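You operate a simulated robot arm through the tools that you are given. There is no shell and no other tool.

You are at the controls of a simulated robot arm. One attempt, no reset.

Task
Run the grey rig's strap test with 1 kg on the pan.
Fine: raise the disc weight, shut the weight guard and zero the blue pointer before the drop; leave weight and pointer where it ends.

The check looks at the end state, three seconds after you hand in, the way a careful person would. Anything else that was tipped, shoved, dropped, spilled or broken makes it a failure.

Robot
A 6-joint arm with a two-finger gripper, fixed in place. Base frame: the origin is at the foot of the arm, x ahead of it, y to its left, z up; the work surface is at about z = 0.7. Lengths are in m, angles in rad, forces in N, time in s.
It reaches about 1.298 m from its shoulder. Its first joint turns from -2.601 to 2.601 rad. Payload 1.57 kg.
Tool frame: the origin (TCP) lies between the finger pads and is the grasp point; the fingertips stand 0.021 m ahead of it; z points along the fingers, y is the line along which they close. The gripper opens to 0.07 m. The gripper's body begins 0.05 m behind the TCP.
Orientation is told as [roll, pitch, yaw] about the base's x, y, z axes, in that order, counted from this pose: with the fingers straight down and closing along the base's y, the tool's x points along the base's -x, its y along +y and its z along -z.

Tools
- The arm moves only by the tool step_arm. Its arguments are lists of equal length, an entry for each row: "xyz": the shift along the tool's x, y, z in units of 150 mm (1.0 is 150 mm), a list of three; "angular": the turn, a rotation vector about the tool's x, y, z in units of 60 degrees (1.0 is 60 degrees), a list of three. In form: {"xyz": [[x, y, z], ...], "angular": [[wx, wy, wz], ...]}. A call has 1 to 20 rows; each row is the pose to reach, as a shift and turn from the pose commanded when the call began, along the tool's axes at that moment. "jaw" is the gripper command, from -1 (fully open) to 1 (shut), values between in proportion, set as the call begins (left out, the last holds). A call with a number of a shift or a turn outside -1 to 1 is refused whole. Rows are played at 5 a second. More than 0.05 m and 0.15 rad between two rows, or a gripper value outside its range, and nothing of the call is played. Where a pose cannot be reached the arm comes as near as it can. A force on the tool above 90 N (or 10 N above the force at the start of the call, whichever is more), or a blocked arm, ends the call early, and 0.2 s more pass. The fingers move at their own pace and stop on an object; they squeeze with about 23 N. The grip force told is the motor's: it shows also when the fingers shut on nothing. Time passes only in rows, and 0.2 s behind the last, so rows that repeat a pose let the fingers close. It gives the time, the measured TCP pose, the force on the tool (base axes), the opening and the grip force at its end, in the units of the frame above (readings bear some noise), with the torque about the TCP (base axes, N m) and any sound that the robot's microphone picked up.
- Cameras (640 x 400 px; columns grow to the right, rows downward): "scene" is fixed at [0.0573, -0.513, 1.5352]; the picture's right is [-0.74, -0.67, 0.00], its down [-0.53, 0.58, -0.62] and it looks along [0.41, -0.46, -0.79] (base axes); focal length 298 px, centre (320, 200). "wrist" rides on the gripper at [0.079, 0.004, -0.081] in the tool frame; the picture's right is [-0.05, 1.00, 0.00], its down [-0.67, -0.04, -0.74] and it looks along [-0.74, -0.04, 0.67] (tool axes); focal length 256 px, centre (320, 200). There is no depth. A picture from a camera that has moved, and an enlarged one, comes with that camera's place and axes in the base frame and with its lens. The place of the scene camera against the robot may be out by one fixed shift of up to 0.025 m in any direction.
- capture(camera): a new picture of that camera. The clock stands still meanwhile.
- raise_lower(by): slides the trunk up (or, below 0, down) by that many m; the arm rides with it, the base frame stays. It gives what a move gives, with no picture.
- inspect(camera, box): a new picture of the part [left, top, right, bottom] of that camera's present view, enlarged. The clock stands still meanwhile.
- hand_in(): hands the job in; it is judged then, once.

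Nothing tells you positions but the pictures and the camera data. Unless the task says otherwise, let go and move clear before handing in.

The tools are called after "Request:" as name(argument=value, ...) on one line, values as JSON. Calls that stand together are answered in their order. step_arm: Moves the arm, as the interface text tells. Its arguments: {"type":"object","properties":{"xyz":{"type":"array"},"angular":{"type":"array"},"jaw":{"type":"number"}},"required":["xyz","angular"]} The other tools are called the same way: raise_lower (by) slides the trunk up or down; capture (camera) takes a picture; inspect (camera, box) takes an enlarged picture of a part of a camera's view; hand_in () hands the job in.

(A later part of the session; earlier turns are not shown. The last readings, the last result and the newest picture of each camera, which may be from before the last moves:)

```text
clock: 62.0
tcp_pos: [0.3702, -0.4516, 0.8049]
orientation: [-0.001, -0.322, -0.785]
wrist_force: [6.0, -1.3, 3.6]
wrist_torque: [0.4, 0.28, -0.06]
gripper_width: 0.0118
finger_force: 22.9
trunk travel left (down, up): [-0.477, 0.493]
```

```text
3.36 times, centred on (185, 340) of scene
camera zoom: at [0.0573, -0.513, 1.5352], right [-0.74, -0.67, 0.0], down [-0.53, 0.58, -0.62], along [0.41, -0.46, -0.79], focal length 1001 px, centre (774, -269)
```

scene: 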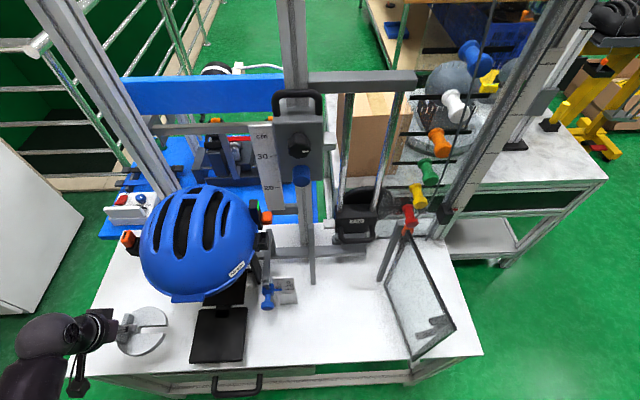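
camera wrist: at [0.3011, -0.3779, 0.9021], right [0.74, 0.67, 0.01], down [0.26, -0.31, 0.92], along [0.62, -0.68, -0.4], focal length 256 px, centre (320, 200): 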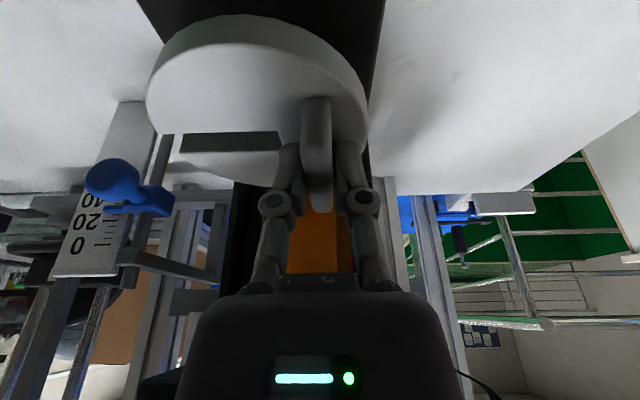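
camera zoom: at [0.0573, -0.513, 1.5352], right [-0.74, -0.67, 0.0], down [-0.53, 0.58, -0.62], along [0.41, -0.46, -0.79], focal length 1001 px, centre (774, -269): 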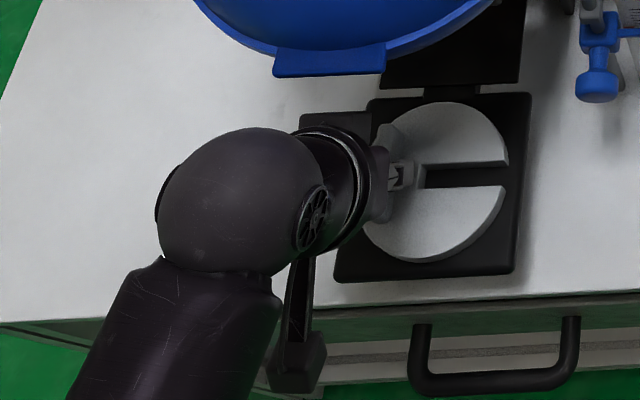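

The disc is resting on the pan, centred. I'll release it.

Request:
raise_lower(by=0.001)

Request:
step_arm(xyz=[[0, 0, 0], [0, 0, 0], [0, 0, 0], [0, 0, 0], [0, 0, 0]], angular=[[0, 0, 0], [0, 0, 0], [0, 0, 0], [0, 0, 0], [0, 0, 0]], jaw=-1)

Request:
capture(camera="wrist")

Request:
inspect(camera="scene", box=[90, 280, 280, 399])

```text
clock: 62.5
tcp_pos: [0.3697, -0.4514, 0.8064]
orientation: [-0.001, -0.322, -0.784]
wrist_force: [7.1, -1.6, -0.5]
wrist_torque: [0.23, 0.07, -0.01]
gripper_width: 0.0118
finger_force: 22.9
trunk travel left (down, up): [-0.478, 0.492]
```

```text
clock: 63.7
tcp_pos: [0.3693, -0.4527, 0.8063]
orientation: [-0.001, -0.321, -0.786]
wrist_force: [0.0, 0.8, 0.3]
wrist_torque: [0.0, 0.01, 0.02]
gripper_width: 0.0698
finger_force: 0.1
trunk travel left (down, up): [-0.478, 0.492]
```

```text
taken
camera wrist: at [0.3011, -0.3774, 0.8583], right [0.74, 0.67, 0.01], down [0.26, -0.31, 0.92], along [0.62, -0.68, -0.4], focal length 256 px, centre (320, 200)
```

wrist: 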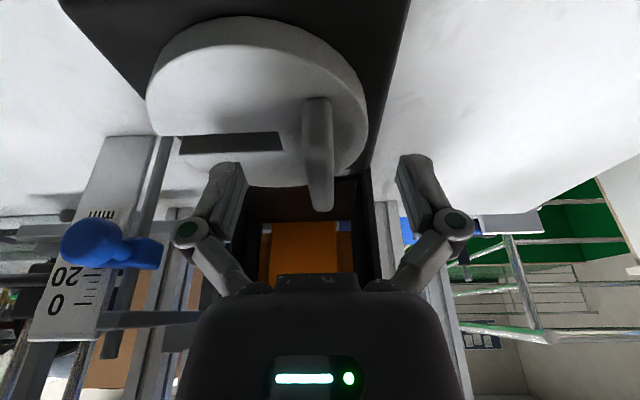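

```text
3.36 times, centred on (185, 340) of scene
camera zoom: at [0.0573, -0.513, 1.5352], right [-0.74, -0.67, 0.0], down [-0.53, 0.58, -0.62], along [0.41, -0.46, -0.79], focal length 1001 px, centre (774, -269)
```

zoom: 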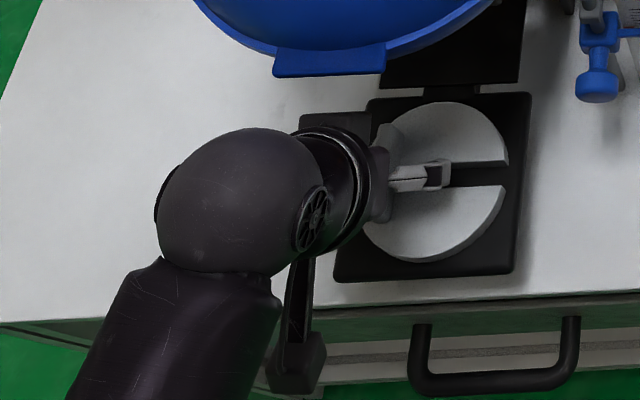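

The 1 kg disc is on the pan. Next I'll rise clear and move sideways along the front, toward the drop weight.

Request:
raise_lower(by=0.08)

Request:
step_arm(xyz=[[0, -0.3, 0], [0, -0.6, 0], [0, -0.9, 0], [0, -1.0, 0], [0, -1.0, 0]], angular=[[0, 0, 0], [0, 0, 0], [0, 0, 0], [0, 0, 0], [0, 0, 0]])

Request:
capture(camera="wrist")

Request:
capture(camera="scene")

```text
clock: 64.8
tcp_pos: [0.3694, -0.4531, 0.887]
orientation: [-0.002, -0.321, -0.787]
wrist_force: [0.4, 0.4, -0.7]
wrist_torque: [0.0, 0.01, 0.01]
gripper_width: 0.0697
finger_force: 0.0
trunk travel left (down, up): [-0.558, 0.412]
```

```text
clock: 66.0
tcp_pos: [0.264, -0.5579, 0.8862]
orientation: [-0.001, -0.321, -0.785]
wrist_force: [-0.5, 0.3, 0.3]
wrist_torque: [-0.01, 0.02, -0.02]
gripper_width: 0.0701
finger_force: 0.0
trunk travel left (down, up): [-0.558, 0.412]
```

```text
taken
camera wrist: at [0.1952, -0.4832, 0.9383], right [0.74, 0.67, 0.01], down [0.26, -0.31, 0.92], along [0.62, -0.68, -0.4], focal length 256 px, centre (320, 200)
```

wrist: 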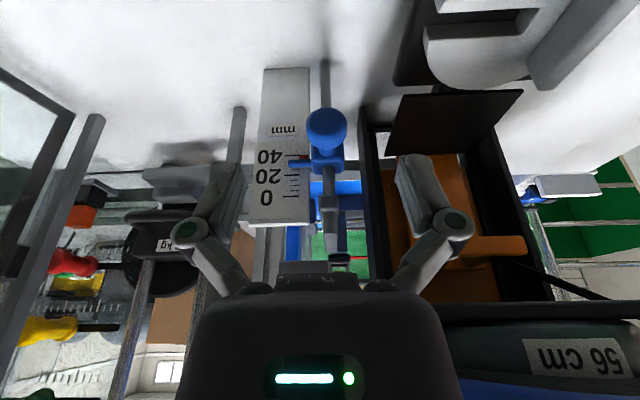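

```text
taken
```

scene: 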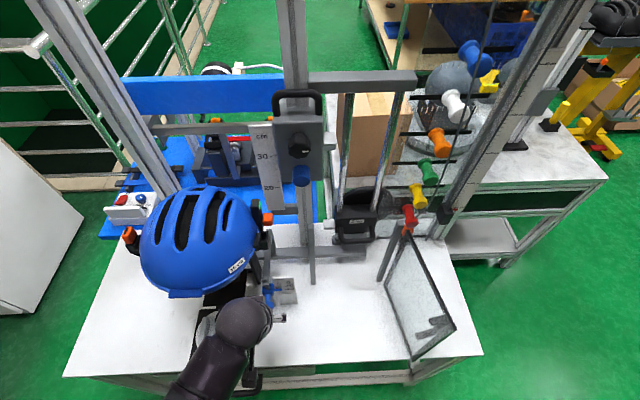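

Request:
inspect(camera="wrist", box=[240, 60, 400, 280])

Request:
inspect(camera="wrist", box=[0, 80, 240, 230])

Request:
inspect(camera="wrist", box=[360, 60, 600, 210])

```text
1.82 times, centred on (320, 170) of wrist
camera zoom: at [0.1952, -0.4832, 0.9383], right [0.74, 0.67, 0.01], down [0.26, -0.31, 0.92], along [0.62, -0.68, -0.4], focal length 465 px, centre (320, 254)
```

zoom: 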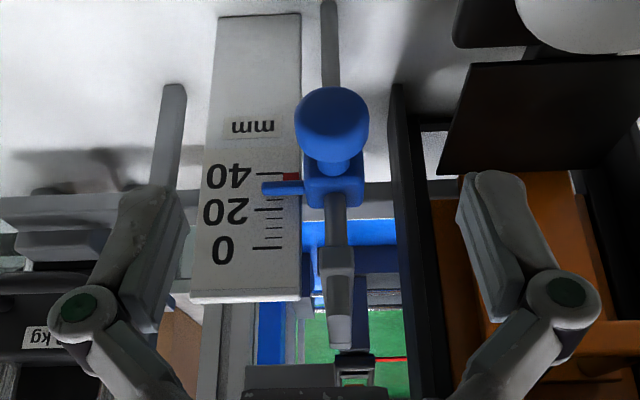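

```text
2.67 times, centred on (120, 155) of wrist
camera zoom: at [0.1952, -0.4832, 0.9383], right [0.74, 0.67, 0.01], down [0.26, -0.31, 0.92], along [0.62, -0.68, -0.4], focal length 683 px, centre (853, 320)
```

zoom: 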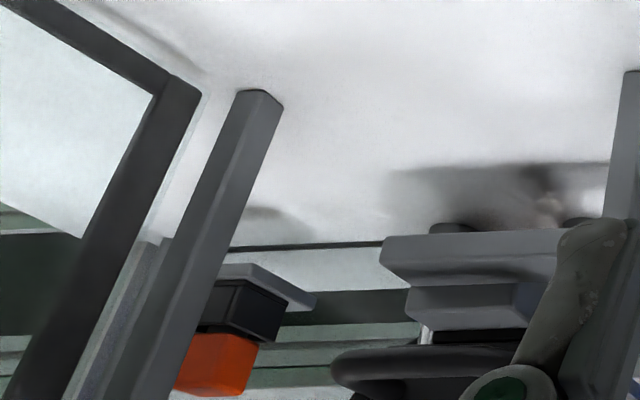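

```text
2.67 times, centred on (480, 135) of wrist
camera zoom: at [0.1952, -0.4832, 0.9383], right [0.74, 0.67, 0.01], down [0.26, -0.31, 0.92], along [0.62, -0.68, -0.4], focal length 683 px, centre (-107, 373)
```

zoom: 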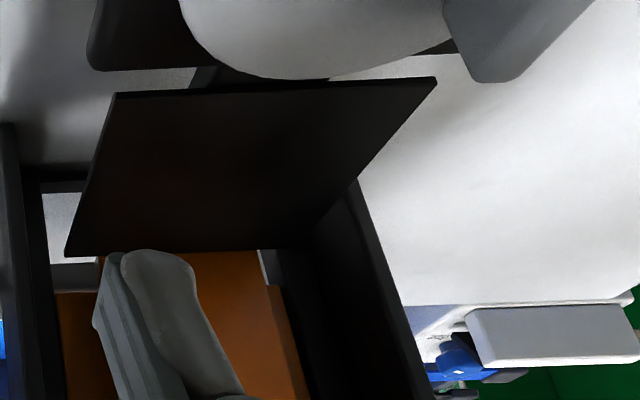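

The disc sits well on the pan. To reach the weight's low front handle without my forearm hitting the helmet or posts, I need the hand near-horizontal and pointing at the rig, preferably with the camera on top. I'll move to open space first, then roll the hand.

Request:
step_arm(xyz=[[0, -0.3, 0], [0, -0.6, 0], [0, -0.8, 0], [0, -0.8, 0]], angular=[[0, 0, 0], [0, 0, 0], [0, 0, 0], [0, 0, 0]])

Request:
step_arm(xyz=[[0, 0, 0], [0, 0, 0], [0, 0, 0], [0, 0, 0], [0, 0, 0], [0, 0, 0], [0, 0, 0], [0, 0, 0]], angular=[[0, 0, 0.125], [0, 0, 0.25], [0, 0, 0.375], [0, 0, 0.5], [0, 0, 0.625], [0, 0, 0.75], [0, 0, 0.875], [0, 0, 1.0]])

Request:
step_arm(xyz=[[0, 0, 0], [0, 0, 0], [0, 0, 0], [0, 0, 0], [0, 0, 0], [0, 0, 0], [0, 0, 0], [0, 0, 0]], angular=[[0, 0, 0.125], [0, 0, 0.25], [0, 0, 0.375], [0, 0, 0.5], [0, 0, 0.625], [0, 0, 0.75], [0, 0, 0.875], [0, 0, 1.0]])

Request:
step_arm(xyz=[[0, 0, 0], [0, 0, 0], [0, 0, 0], [0, 0, 0], [0, 0, 0], [0, 0, 0], [0, 0, 0], [0, 0, 0]], angular=[[0, 0, 0.125], [0, 0, 0.25], [0, 0, 0.375], [0, 0, 0.5], [0, 0, 0.625], [0, 0, 0.75], [0, 0, 0.875], [0, 0, 1.0]])

Request:
capture(camera="wrist")

Request:
capture(camera="scene")

```text
clock: 67.0
tcp_pos: [0.1773, -0.6429, 0.885]
orientation: [-0.001, -0.322, -0.787]
wrist_force: [-0.3, -0.2, -0.4]
wrist_torque: [0.01, 0.05, -0.03]
gripper_width: 0.0699
finger_force: 0.2
trunk travel left (down, up): [-0.558, 0.412]
```

```text
clock: 68.8
tcp_pos: [0.1772, -0.6431, 0.8857]
orientation: [0.28, -0.159, -1.86]
wrist_force: [-0.3, 0.8, -0.7]
wrist_torque: [-0.01, 0.03, -0.01]
gripper_width: 0.0701
finger_force: 0.0
trunk travel left (down, up): [-0.558, 0.412]
```

```text
clock: 70.6
tcp_pos: [0.1789, -0.6424, 0.8865]
orientation: [0.28, 0.157, -2.859]
wrist_force: [0.3, 0.8, -0.7]
wrist_torque: [0.01, -0.01, 0.01]
gripper_width: 0.0698
finger_force: 0.2
trunk travel left (down, up): [-0.558, 0.412]
```

```text
clock: 72.4
tcp_pos: [0.1775, -0.6423, 0.8866]
orientation: [0.002, 0.32, 2.352]
wrist_force: [0.1, 0.3, 0.2]
wrist_torque: [0.01, 0.02, 0.0]
gripper_width: 0.07
finger_force: 0.0
trunk travel left (down, up): [-0.558, 0.412]
```

```text
taken
camera wrist: at [0.2104, -0.6806, 0.9884], right [-0.74, -0.67, -0.02], down [-0.59, 0.64, 0.5], along [-0.32, 0.38, -0.87], focal length 256 px, centre (320, 200)
```

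wrist: 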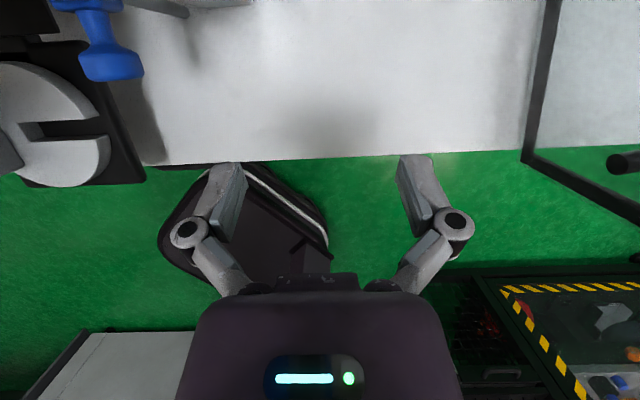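

```text
taken
```

scene: 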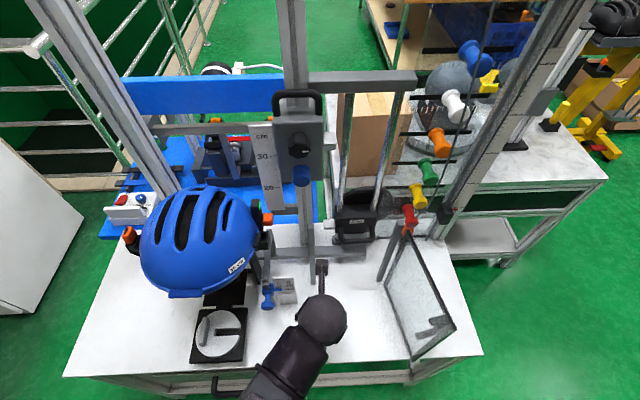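

The roll worked, so the camera is now above. I'll tilt the fingers forward to near-horizontal and shift right to line up with the weight, staying in front of the posts.

Request:
step_arm(xyz=[[0.047, 0.092, 0.016], [0.095, 0.183, 0.031], [0.142, 0.275, 0.047], [0.19, 0.367, 0.063], [0.237, 0.458, 0.079], [0.285, 0.55, 0.094], [0.33, 0.64, 0.11], [0.38, 0.733, 0.126], [0.38, 0.733, 0.126]], angular=[[0, 0.118, 0], [0, 0.236, 0], [0, 0.354, 0], [0, 0.472, 0], [0, 0.59, 0], [0, 0.708, 0], [0, 0.826, 0], [0, 0.945, 0], [0, 0.945, 0]])

Request:
capture(camera="wrist")

Request:
capture(camera="scene")

```text
clock: 74.4
tcp_pos: [0.1421, -0.7677, 1.0146]
orientation: [0.007, 1.311, 2.365]
wrist_force: [-0.1, -0.8, 0.0]
wrist_torque: [0.03, 0.0, 0.03]
gripper_width: 0.0701
finger_force: 0.1
out of reach, approached as far as the arm can: row 1, 2, 3, 4, 5, 6, 7, 8, 9
trunk travel left (down, up): [-0.558, 0.412]
```

```text
taken
camera wrist: at [0.099, -0.7286, 1.1126], right [-0.72, -0.7, -0.05], down [-0.6, 0.66, -0.45], along [0.35, -0.29, -0.89], focal length 256 px, centre (320, 200)
```

wrist: 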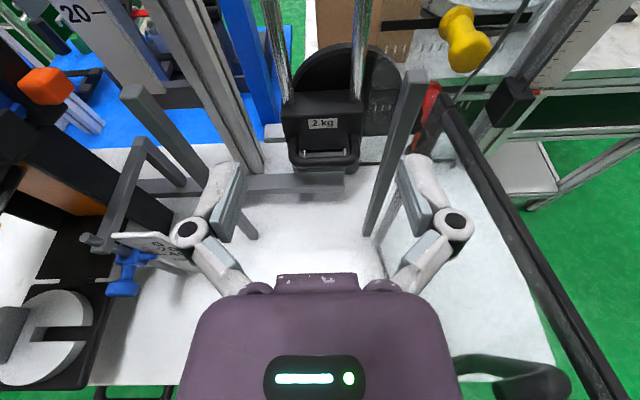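

```text
taken
```

scene: 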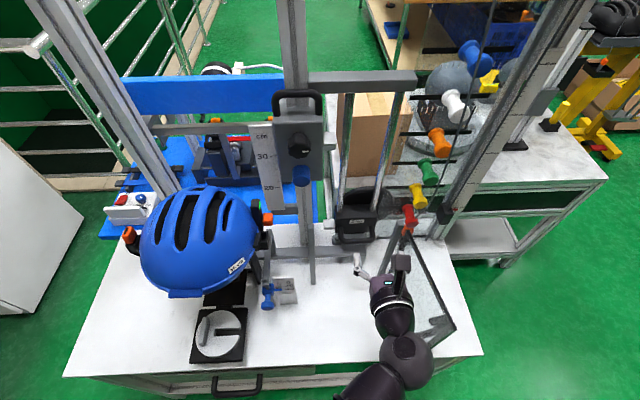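

Excellent view: posts left and right, and the weight and handle straight ahead. Let me zoom in.

Request:
inspect(camera="wrist", box=[240, 40, 432, 190])

Request:
inspect(camera="wrist", box=[360, 60, 640, 400])

```text
2.67 times, centred on (336, 115) of wrist
camera zoom: at [0.099, -0.7286, 1.1126], right [-0.72, -0.7, -0.05], down [-0.6, 0.66, -0.45], along [0.35, -0.29, -0.89], focal length 683 px, centre (277, 427)
```

zoom: 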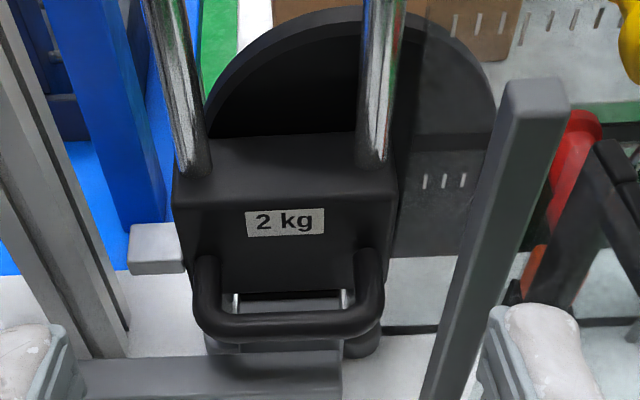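

```text
1.18 times, centred on (500, 230) of wrist
camera zoom: at [0.099, -0.7286, 1.1126], right [-0.72, -0.7, -0.05], down [-0.6, 0.66, -0.45], along [0.35, -0.29, -0.89], focal length 301 px, centre (108, 165)
```

zoom: 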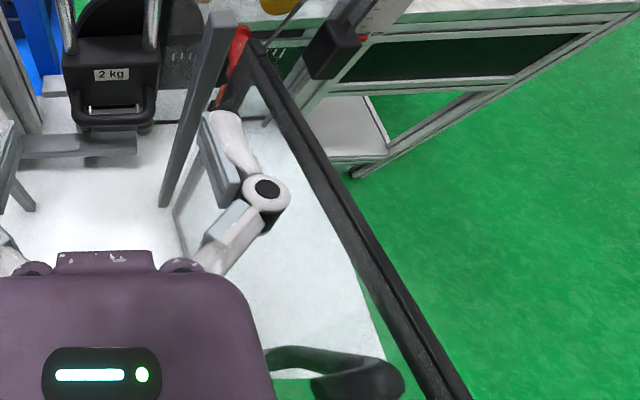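

The handle bar is at about (0.247,-0.865,0.83) and sticks out about 6 cm in front of the weight. I'll narrow the fingers, level the hand, lower it, and slide the fingers under the handle like a fork.

Request:
step_arm(xyz=[[0, 0, 0], [0, 0, 0], [0, 0, 0], [0, 0, 0]], angular=[[0, 0.12, 0], [0, 0.24, 0], [0, 0.248, 0], [0, 0.248, 0]], jaw=0.43)

Request:
capture(camera="wrist")

Request:
capture(camera="scene")

```text
clock: 75.4
tcp_pos: [0.1408, -0.763, 1.062]
orientation: [0.855, 1.566, -3.072]
wrist_force: [-0.4, 0.8, 1.0]
wrist_torque: [-0.03, 0.01, 0.0]
gripper_width: 0.02
finger_force: 0.1
out of reach, approached as far as the arm can: row 1, 2, 3, 4
trunk travel left (down, up): [-0.558, 0.412]
```

```text
taken
camera wrist: at [0.0808, -0.7092, 1.1421], right [-0.71, -0.71, -0.05], down [-0.5, 0.55, -0.67], along [0.5, -0.44, -0.75], focal length 256 px, centre (320, 200)
```

wrist: 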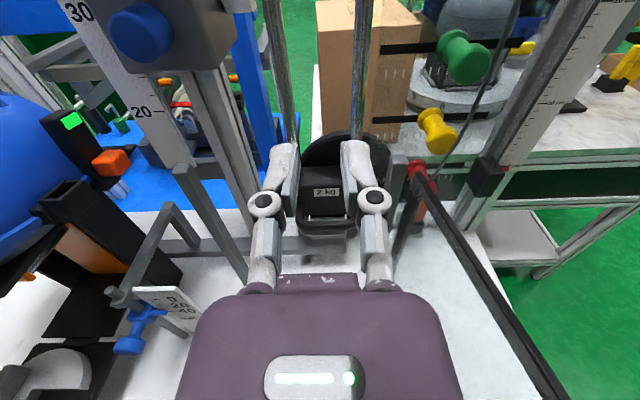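

```text
taken
```

scene: 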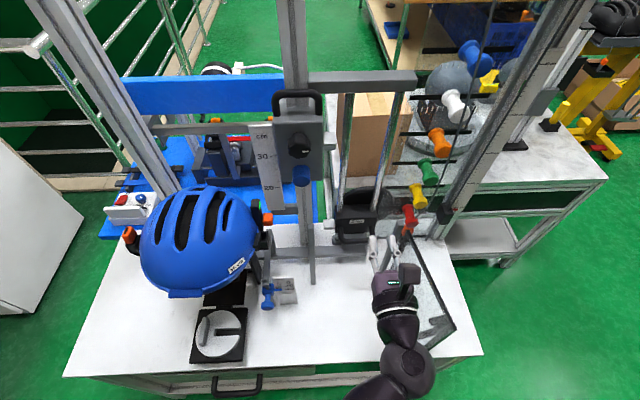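

Request:
raise_lower(by=-0.15)

Request:
capture(camera="wrist")

Request:
capture(camera="scene")

```text
clock: 77.2
tcp_pos: [0.1404, -0.7633, 0.9119]
orientation: [0.675, 1.568, 3.03]
wrist_force: [-0.3, -0.9, 0.3]
wrist_torque: [0.03, -0.01, -0.02]
gripper_width: 0.0198
finger_force: 0.1
trunk travel left (down, up): [-0.408, 0.562]
```

```text
taken
camera wrist: at [0.081, -0.7093, 0.992], right [-0.71, -0.71, -0.05], down [-0.5, 0.55, -0.66], along [0.5, -0.44, -0.75], focal length 256 px, centre (320, 200)
```

wrist: 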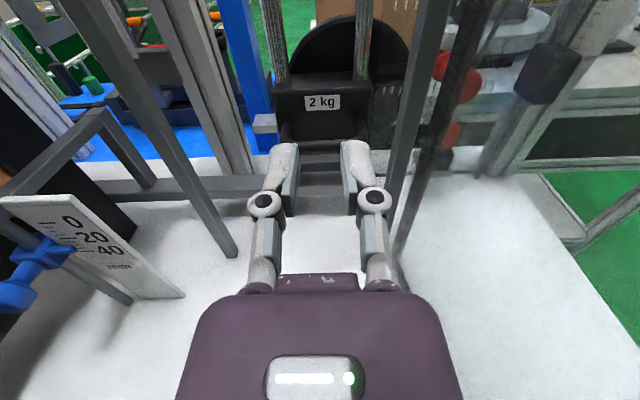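

```text
taken
```

scene: 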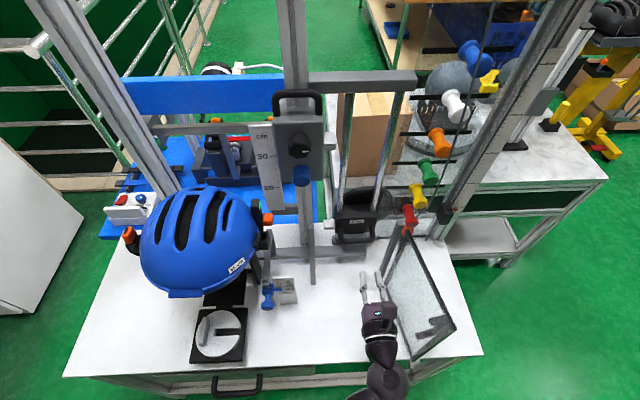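

Request:
inspect(camera="wrist", box=[240, 60, 420, 220])

```text
2.50 times, centred on (330, 140) of wrist
camera zoom: at [0.081, -0.7093, 0.992], right [-0.71, -0.71, -0.05], down [-0.5, 0.55, -0.66], along [0.5, -0.44, -0.75], focal length 640 px, centre (295, 350)
```

zoom: 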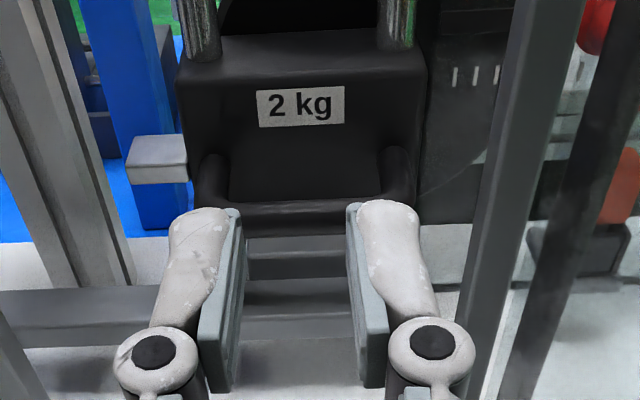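

Request:
raise_lower(by=-0.112)

Request:
inspect(camera="wrist", box=[200, 20, 440, 220])

Request:
capture(camera="scene")

```text
clock: 78.6
tcp_pos: [0.1413, -0.7645, 0.8013]
orientation: [0.674, 1.568, 3.029]
wrist_force: [0.5, -0.4, -0.4]
wrist_torque: [-0.02, 0.0, 0.01]
gripper_width: 0.0197
finger_force: 0.0
trunk travel left (down, up): [-0.296, 0.674]
```

```text
2.00 times, centred on (320, 120) of wrist
camera zoom: at [0.081, -0.7093, 0.88], right [-0.71, -0.71, -0.05], down [-0.5, 0.55, -0.66], along [0.5, -0.44, -0.75], focal length 512 px, centre (320, 360)
```

zoom: 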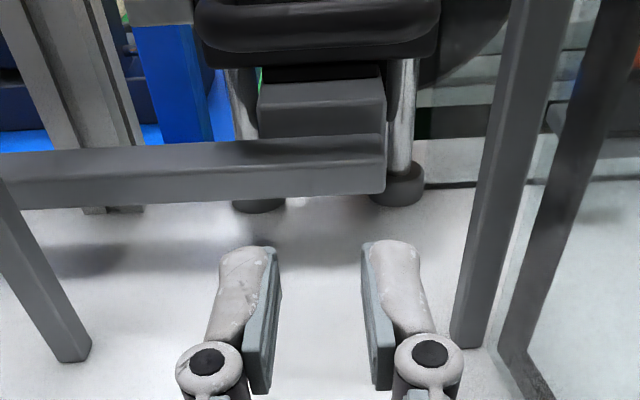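

```text
taken
```

scene: 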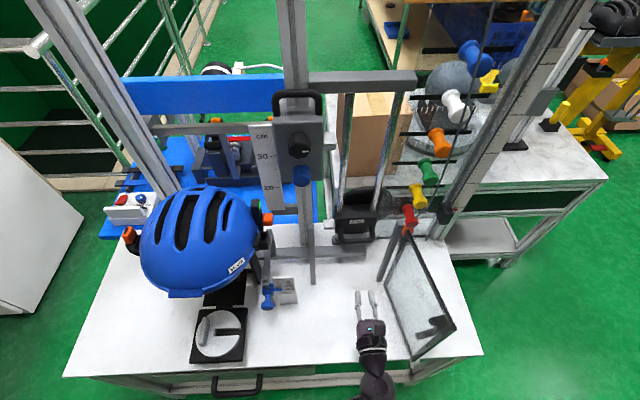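

The geometry is clear: the handle underside is about z=0.81. I'll lower another 12 mm and slide forward under the handle.

Request:
raise_lower(by=-0.012)

Request:
step_arm(xyz=[[0, -0.01, 0.15], [0, -0.02, 0.3], [0, -0.02, 0.45], [0, -0.02, 0.6], [0, -0.02, 0.6]], angular=[[0, 0, 0], [0, 0, 0], [0, 0, 0], [0, 0, 0], [0, 0, 0]])

Request:
capture(camera="wrist")

Request:
inspect(camera="scene", box=[290, 200, 480, 319])

```text
clock: 79.2
tcp_pos: [0.1406, -0.7641, 0.7882]
orientation: [0.673, 1.567, 3.03]
wrist_force: [0.3, -0.2, -0.6]
wrist_torque: [-0.01, 0.02, -0.02]
gripper_width: 0.0198
finger_force: 0.1
trunk travel left (down, up): [-0.284, 0.686]
```

```text
clock: 80.4
tcp_pos: [0.2078, -0.8274, 0.7882]
orientation: [0.831, 1.569, -3.1]
wrist_force: [0.1, 0.0, 0.1]
wrist_torque: [-0.02, 0.01, 0.0]
gripper_width: 0.02
finger_force: 0.0
trunk travel left (down, up): [-0.284, 0.686]
```

```text
taken
camera wrist: at [0.1474, -0.7715, 0.868], right [-0.71, -0.71, -0.05], down [-0.5, 0.55, -0.67], along [0.5, -0.44, -0.75], focal length 256 px, centre (320, 200)
```

wrist: 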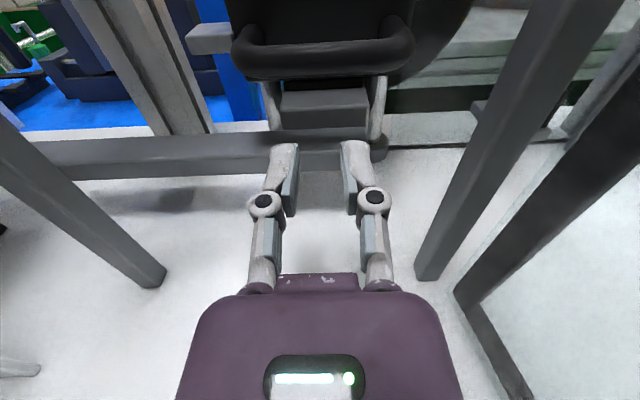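

```text
3.36 times, centred on (385, 260) of scene
camera zoom: at [0.0573, -0.513, 1.5352], right [-0.74, -0.67, 0.0], down [-0.53, 0.58, -0.62], along [0.41, -0.46, -0.79], focal length 1001 px, centre (102, 0)
```

zoom: 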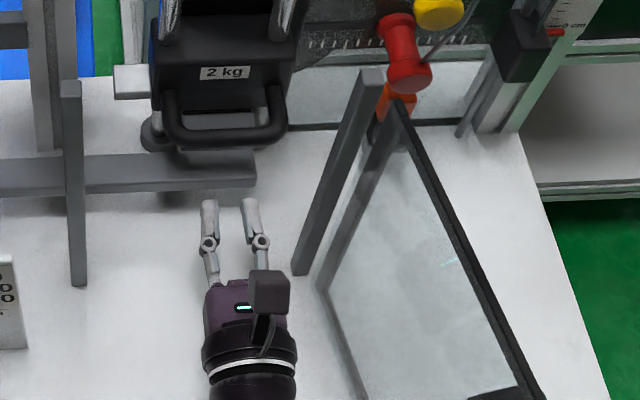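

The fingers are below the handle and centred on it. I'll slide forward the last 6 cm.

Request:
step_arm(xyz=[[0, 0, 0.13], [0, 0, 0.26], [0, 0, 0.39], [0, 0, 0.39]], angular=[[0, 0, 0], [0, 0, 0], [0, 0, 0], [0, 0, 0]])

Request:
capture(camera="wrist")

Request:
inspect(camera="scene", box=[290, 200, 480, 319])

```text
clock: 81.4
tcp_pos: [0.2471, -0.8681, 0.7888]
orientation: [0.666, 1.566, 3.021]
wrist_force: [0.1, 0.4, -1.2]
wrist_torque: [-0.03, 0.0, 0.01]
gripper_width: 0.0198
finger_force: 0.0
trunk travel left (down, up): [-0.284, 0.686]
```

```text
taken
camera wrist: at [0.1875, -0.813, 0.868], right [-0.71, -0.71, -0.05], down [-0.5, 0.55, -0.66], along [0.5, -0.44, -0.75], focal length 256 px, centre (320, 200)
```

wrist: 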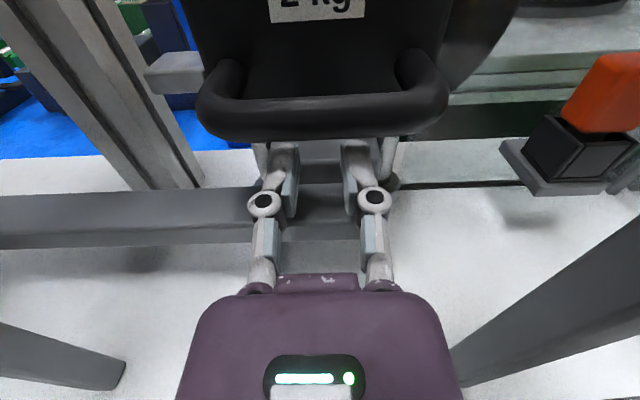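

```text
3.36 times, centred on (385, 260) of scene
camera zoom: at [0.0573, -0.513, 1.5352], right [-0.74, -0.67, 0.0], down [-0.53, 0.58, -0.62], along [0.41, -0.46, -0.79], focal length 1001 px, centre (102, 0)
```

zoom: 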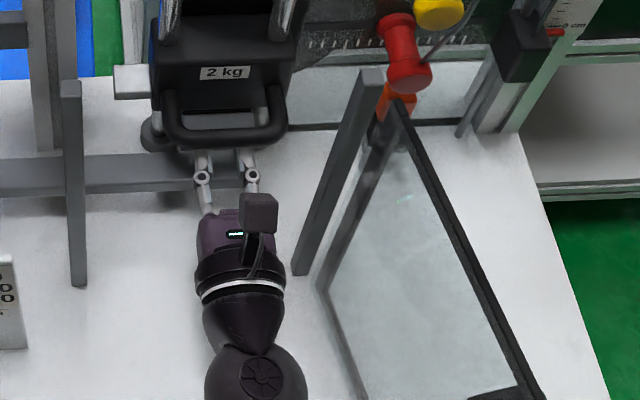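

Request:
step_arm(xyz=[[0, 0, 0.06], [0, 0, 0.06]], angular=[[0, 0, 0], [0, 0, 0]])

Request:
raise_lower(by=0.02)

Request:
capture(camera="wrist")

```text
clock: 82.0
tcp_pos: [0.2552, -0.8738, 0.7884]
orientation: [0.485, 1.566, 2.844]
wrist_force: [-0.4, 0.0, 0.2]
wrist_torque: [0.02, 0.01, 0.0]
gripper_width: 0.0199
finger_force: 0.1
trunk travel left (down, up): [-0.284, 0.686]
```

```text
clock: 82.7
tcp_pos: [0.2547, -0.8747, 0.8069]
orientation: [0.406, 1.566, 2.764]
wrist_force: [-5.1, 8.0, -19.4]
wrist_torque: [-0.01, -0.18, -0.09]
gripper_width: 0.0192
finger_force: 0.1
trunk travel left (down, up): [-0.304, 0.666]
```

```text
taken
camera wrist: at [0.1944, -0.8194, 0.8865], right [-0.71, -0.71, -0.05], down [-0.5, 0.55, -0.66], along [0.5, -0.44, -0.75], focal length 256 px, centre (320, 200)
```

wrist: 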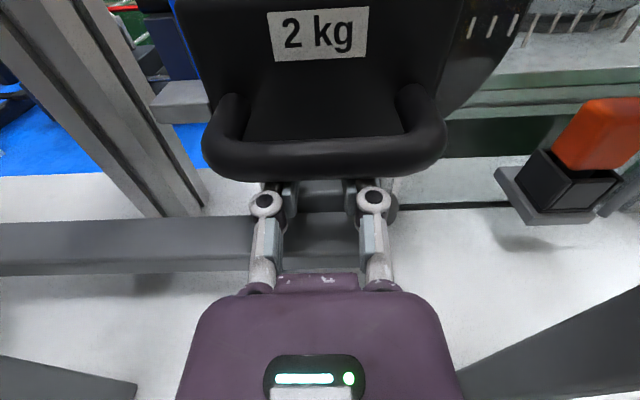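

The handle rests on the fingers and the full 2 kg is carried (Fz −19.4 N). I'll raise it steadily.

Request:
raise_lower(by=0.1)

Request:
capture(camera="wrist")

Request:
capture(camera="scene")

```text
clock: 84.0
tcp_pos: [0.2539, -0.8743, 0.9073]
orientation: [0.312, 1.566, 2.665]
wrist_force: [-4.5, 6.9, -20.0]
wrist_torque: [-0.05, -0.12, -0.07]
gripper_width: 0.0189
finger_force: 0.0
trunk travel left (down, up): [-0.404, 0.566]
```

```text
taken
camera wrist: at [0.1946, -0.8198, 0.9869], right [-0.71, -0.71, -0.05], down [-0.5, 0.55, -0.66], along [0.5, -0.44, -0.75], focal length 256 px, centre (320, 200)
```

wrist: 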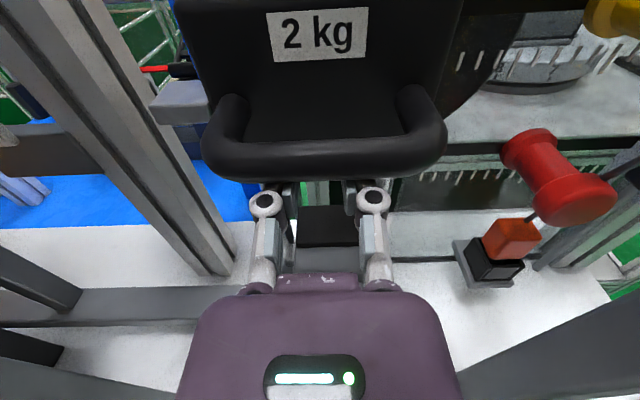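

```text
taken
```

scene: 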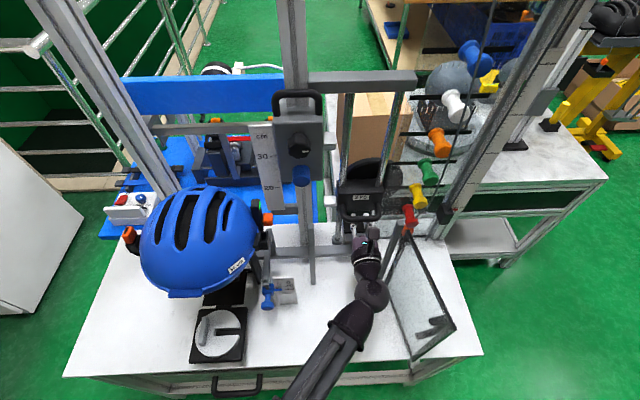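

Request:
raise_lower(by=0.13)

Request:
capture(camera="wrist")

Request:
capture(camera="scene")

```text
clock: 85.6
tcp_pos: [0.2542, -0.8754, 1.0372]
orientation: [0.309, 1.566, 2.666]
wrist_force: [-4.6, 6.3, -18.5]
wrist_torque: [-0.06, -0.15, -0.05]
gripper_width: 0.0191
finger_force: 0.1
trunk travel left (down, up): [-0.534, 0.436]
```

```text
taken
camera wrist: at [0.1946, -0.8199, 1.1169], right [-0.71, -0.71, -0.05], down [-0.5, 0.55, -0.66], along [0.5, -0.44, -0.75], focal length 256 px, centre (320, 200)
```

wrist: 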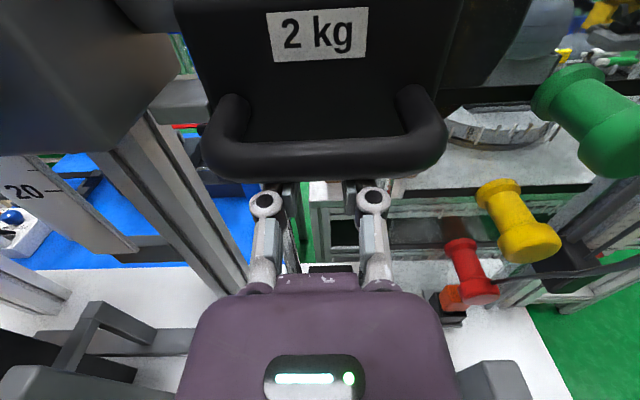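

```text
taken
```

scene: 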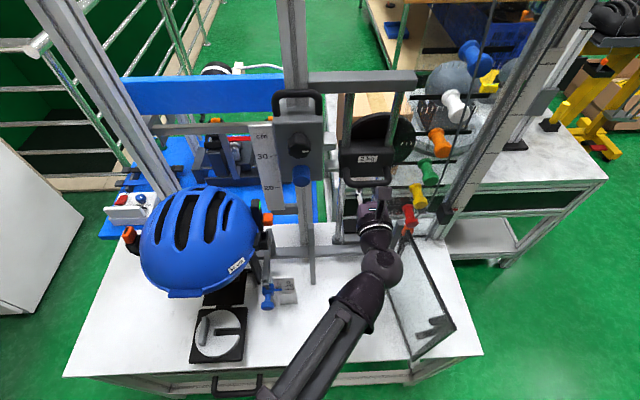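

Request:
inspect(camera="scene", box=[270, 90, 430, 220])

Request:
inspect(camera="wrist", box=[80, 0, 320, 150])

```text
3.08 times, centred on (350, 155) of scene
camera zoom: at [0.0573, -0.513, 1.5352], right [-0.74, -0.67, 0.0], down [-0.53, 0.58, -0.62], along [0.41, -0.46, -0.79], focal length 916 px, centre (228, 338)
```

zoom: 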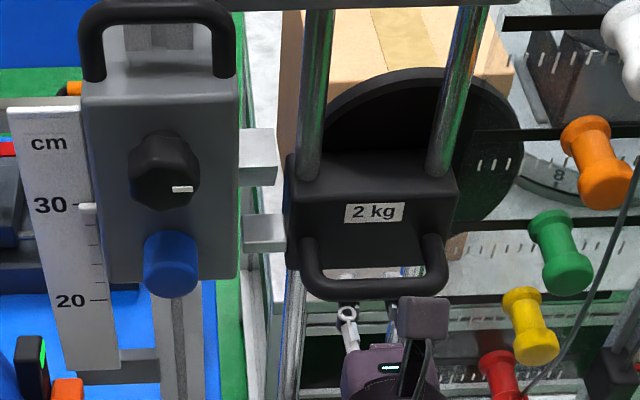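

```text
2.67 times, centred on (200, 75) of wrist
camera zoom: at [0.1946, -0.8199, 1.1169], right [-0.71, -0.71, -0.05], down [-0.5, 0.55, -0.66], along [0.5, -0.44, -0.75], focal length 683 px, centre (640, 533)
```

zoom: 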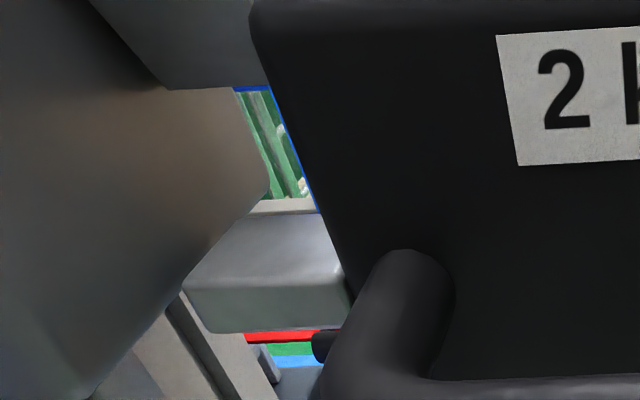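

The weight's tab is now just below the carriage's catch tab. I'll raise it in small steps and listen for the latch.

Request:
raise_lower(by=0.04)

Request:
inspect(camera="scene", box=[270, 90, 430, 220])

Request:
capture(camera="wrist")

```text
clock: 86.4
tcp_pos: [0.2551, -0.8744, 1.0784]
orientation: [0.325, 1.566, 2.68]
wrist_force: [-3.5, 8.4, -21.5]
wrist_torque: [-0.05, -0.16, -0.09]
gripper_width: 0.0192
finger_force: 0.0
trunk travel left (down, up): [-0.574, 0.396]
```

```text
3.08 times, centred on (350, 155) of scene
camera zoom: at [0.0573, -0.513, 1.5352], right [-0.74, -0.67, 0.0], down [-0.53, 0.58, -0.62], along [0.41, -0.46, -0.79], focal length 916 px, centre (228, 338)
```

zoom: 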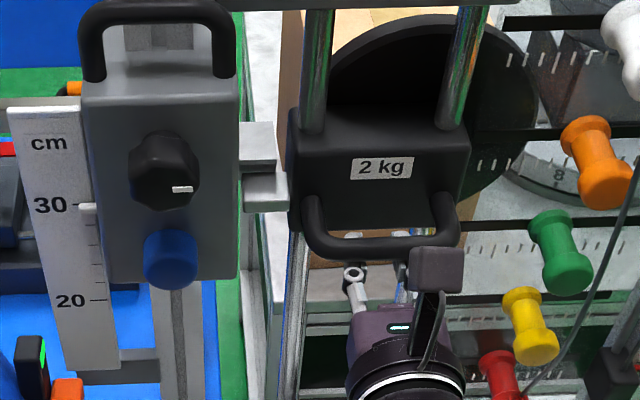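

```text
taken
camera wrist: at [0.1946, -0.8199, 1.157], right [-0.71, -0.71, -0.05], down [-0.5, 0.55, -0.66], along [0.5, -0.44, -0.75], focal length 256 px, centre (320, 200)
```

wrist: 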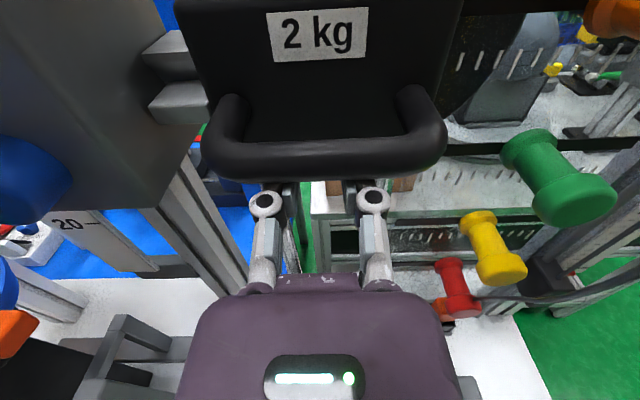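

Request:
raise_lower(by=0.015)

Request:
inspect(camera="scene", box=[270, 90, 430, 220])

Request:
inspect(camera="wrist", box=[100, 0, 260, 150])

```text
clock: 87.0
tcp_pos: [0.2547, -0.8746, 1.0929]
orientation: [0.283, 1.568, 2.638]
wrist_force: [-3.0, 6.6, -20.0]
wrist_torque: [-0.04, -0.14, -0.03]
gripper_width: 0.0191
finger_force: 0.1
trunk travel left (down, up): [-0.589, 0.381]
```

```text
3.08 times, centred on (350, 155) of scene
camera zoom: at [0.0573, -0.513, 1.5352], right [-0.74, -0.67, 0.0], down [-0.53, 0.58, -0.62], along [0.41, -0.46, -0.79], focal length 916 px, centre (228, 338)
```

zoom: 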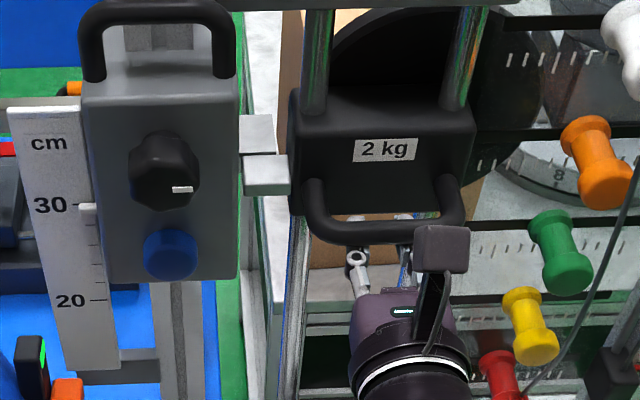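

```text
2.67 times, centred on (180, 75) of wrist
camera zoom: at [0.1946, -0.82, 1.1722], right [-0.71, -0.71, -0.05], down [-0.5, 0.55, -0.66], along [0.5, -0.44, -0.75], focal length 683 px, centre (693, 533)
```

zoom: 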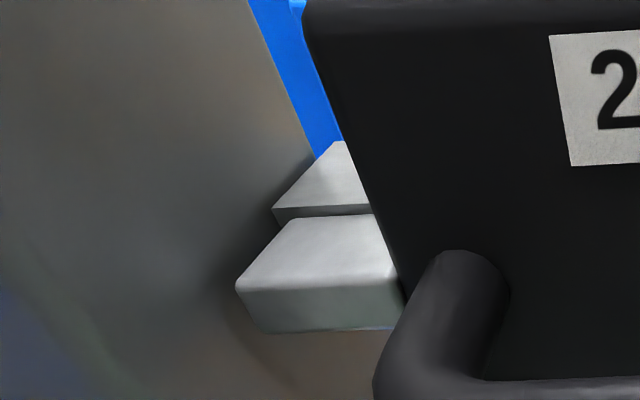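

Request:
raise_lower(by=0.015)

Request:
inspect(camera="scene", box=[270, 90, 430, 220])

Request:
inspect(camera="wrist", box=[100, 0, 260, 150])

```text
clock: 87.7
tcp_pos: [0.2546, -0.8748, 1.1075]
orientation: [0.307, 1.565, 2.663]
wrist_force: [-2.5, 6.2, -19.9]
wrist_torque: [-0.02, -0.15, -0.08]
gripper_width: 0.0193
finger_force: 0.1
trunk travel left (down, up): [-0.604, 0.366]
```

```text
3.08 times, centred on (350, 155) of scene
camera zoom: at [0.0573, -0.513, 1.5352], right [-0.74, -0.67, 0.0], down [-0.53, 0.58, -0.62], along [0.41, -0.46, -0.79], focal length 916 px, centre (228, 338)
```

zoom: 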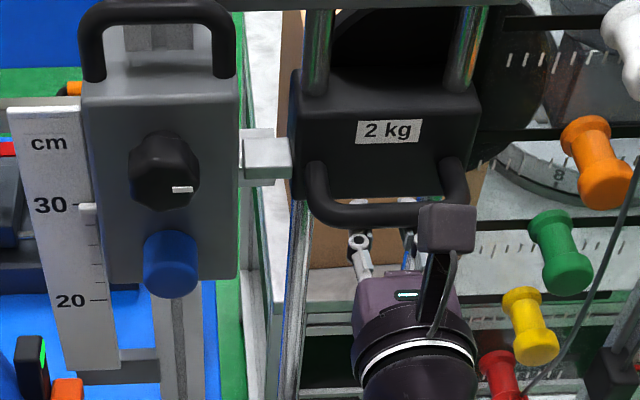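

```text
2.67 times, centred on (180, 75) of wrist
camera zoom: at [0.1946, -0.82, 1.1871], right [-0.71, -0.71, -0.05], down [-0.5, 0.55, -0.66], along [0.5, -0.44, -0.75], focal length 683 px, centre (693, 533)
```

zoom: 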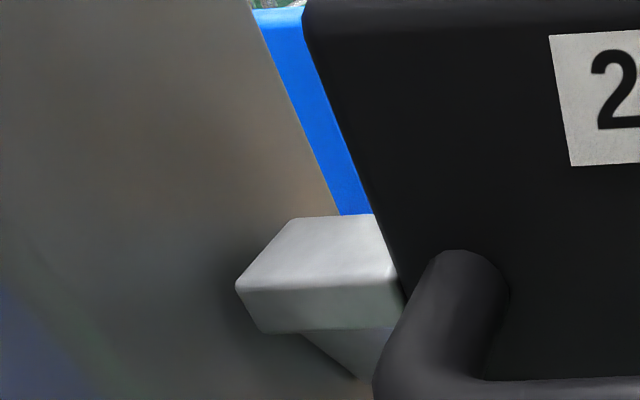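

The weight tab has passed the catch. I'll raise slightly more, then lower to see whether the catch takes the load.

Request:
raise_lower(by=0.014)

Request:
inspect(camera="wrist", box=[100, 0, 260, 150])

Request:
raise_lower(by=-0.008)

Request:
inspect(camera="wrist", box=[100, 0, 260, 150])

Request:
inspect(camera="scene", box=[270, 90, 430, 220])

```text
clock: 88.3
tcp_pos: [0.2558, -0.8747, 1.1216]
orientation: [0.312, 1.566, 2.666]
wrist_force: [-4.0, 6.2, -19.2]
wrist_torque: [-0.01, -0.14, -0.05]
gripper_width: 0.019
finger_force: 0.0
trunk travel left (down, up): [-0.618, 0.352]
```

```text
2.67 times, centred on (180, 75) of wrist
camera zoom: at [0.1946, -0.82, 1.201], right [-0.71, -0.71, -0.05], down [-0.5, 0.55, -0.66], along [0.5, -0.44, -0.75], focal length 683 px, centre (693, 533)
```

zoom: 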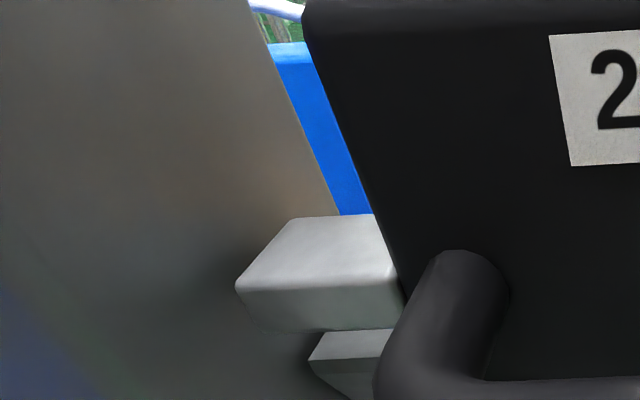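

```text
clock: 88.9
tcp_pos: [0.2543, -0.8747, 1.1148]
orientation: [0.326, 1.567, 2.679]
wrist_force: [-3.4, 7.3, -20.1]
wrist_torque: [-0.02, -0.12, -0.1]
gripper_width: 0.0192
finger_force: 0.0
trunk travel left (down, up): [-0.61, 0.36]
```

```text
2.67 times, centred on (180, 75) of wrist
camera zoom: at [0.1946, -0.82, 1.1929], right [-0.71, -0.71, -0.05], down [-0.5, 0.55, -0.66], along [0.5, -0.44, -0.75], focal length 683 px, centre (693, 533)
```

zoom: 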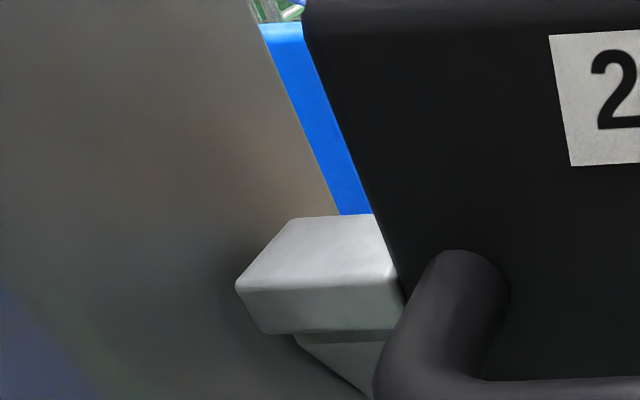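

```text
3.08 times, centred on (350, 155) of scene
camera zoom: at [0.0573, -0.513, 1.5352], right [-0.74, -0.67, 0.0], down [-0.53, 0.58, -0.62], along [0.41, -0.46, -0.79], focal length 916 px, centre (228, 338)
```

zoom: 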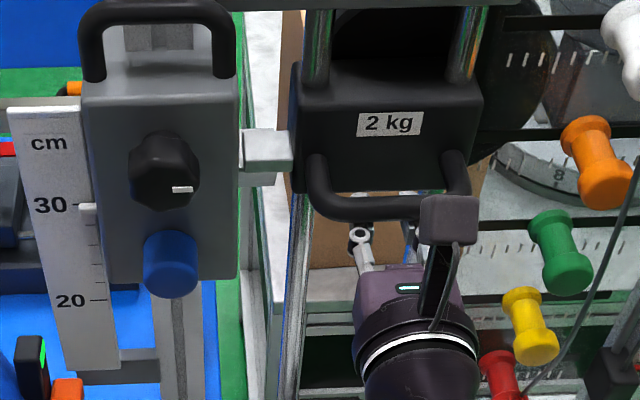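

Request:
raise_lower(by=-0.005)

Request:
raise_lower(by=-0.005)

Request:
inspect(camera="wrist", box=[100, 0, 260, 150])

```text
clock: 89.4
tcp_pos: [0.2533, -0.8746, 1.1087]
orientation: [0.321, 1.566, 2.678]
wrist_force: [-2.6, 5.2, -20.2]
wrist_torque: [-0.01, -0.16, -0.05]
gripper_width: 0.0192
finger_force: 0.0
trunk travel left (down, up): [-0.605, 0.365]
```

```text
clock: 90.0
tcp_pos: [0.2552, -0.8734, 1.1047]
orientation: [0.308, 1.567, 2.663]
wrist_force: [-0.2, 0.6, 0.2]
wrist_torque: [0.01, -0.02, 0.0]
gripper_width: 0.0197
finger_force: 0.1
trunk travel left (down, up): [-0.6, 0.37]
```

```text
2.67 times, centred on (180, 75) of wrist
camera zoom: at [0.1946, -0.8194, 1.1841], right [-0.71, -0.71, -0.05], down [-0.5, 0.55, -0.66], along [0.5, -0.44, -0.75], focal length 683 px, centre (693, 533)
```

zoom: 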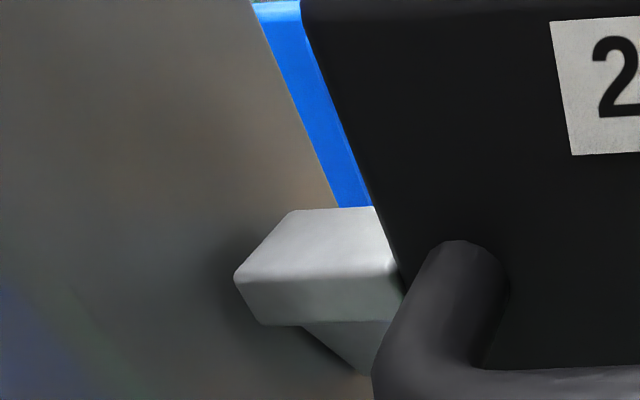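

The load is off the hand, so the catch is holding the weight. I'll lower clear of the handle and back out.

Request:
raise_lower(by=-0.03)

Request:
step_arm(xyz=[[0, 0, -0.2], [0, 0, -0.4], [0, 0, -0.6], [0, 0, -0.8], [0, 0, -1.0], [0, 0, -1.0]], angular=[[0, 0, 0], [0, 0, 0], [0, 0, 0], [0, 0, 0], [0, 0, 0], [0, 0, 0]])

Request:
capture(camera="wrist")

Request:
capture(camera="scene")

```text
clock: 90.7
tcp_pos: [0.254, -0.8729, 1.0748]
orientation: [0.526, 1.567, 2.882]
wrist_force: [0.4, 0.0, 1.2]
wrist_torque: [0.01, 0.01, 0.05]
gripper_width: 0.0199
finger_force: 0.1
trunk travel left (down, up): [-0.57, 0.4]
```

```text
clock: 92.1
tcp_pos: [0.1478, -0.7655, 1.0743]
orientation: [0.535, 1.568, 2.893]
wrist_force: [-0.4, 0.3, -1.1]
wrist_torque: [0.04, 0.01, 0.0]
gripper_width: 0.0201
finger_force: 0.0
trunk travel left (down, up): [-0.57, 0.4]
```

```text
taken
camera wrist: at [0.0876, -0.7115, 1.1539], right [-0.71, -0.71, -0.05], down [-0.5, 0.55, -0.66], along [0.5, -0.44, -0.75], focal length 256 px, centre (320, 200)
```

wrist: 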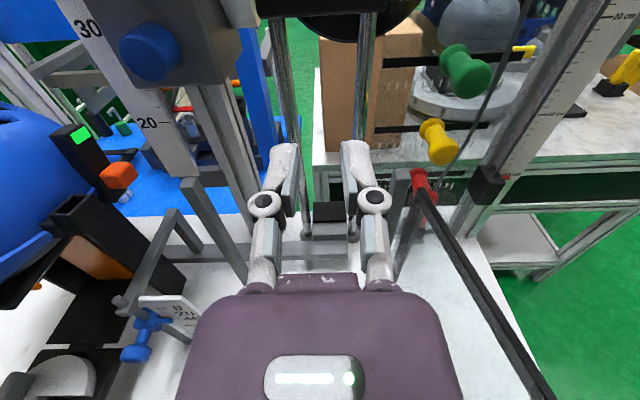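

```text
taken
```

scene: 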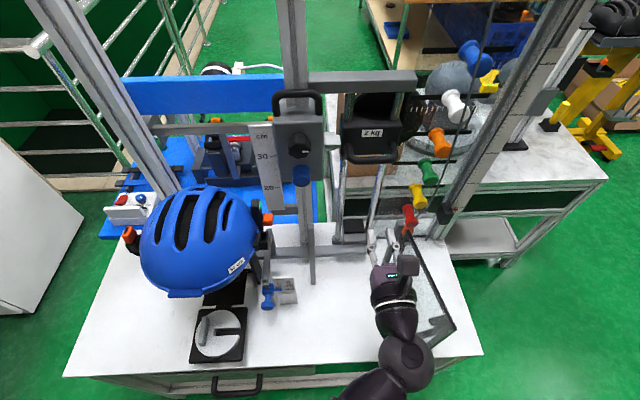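

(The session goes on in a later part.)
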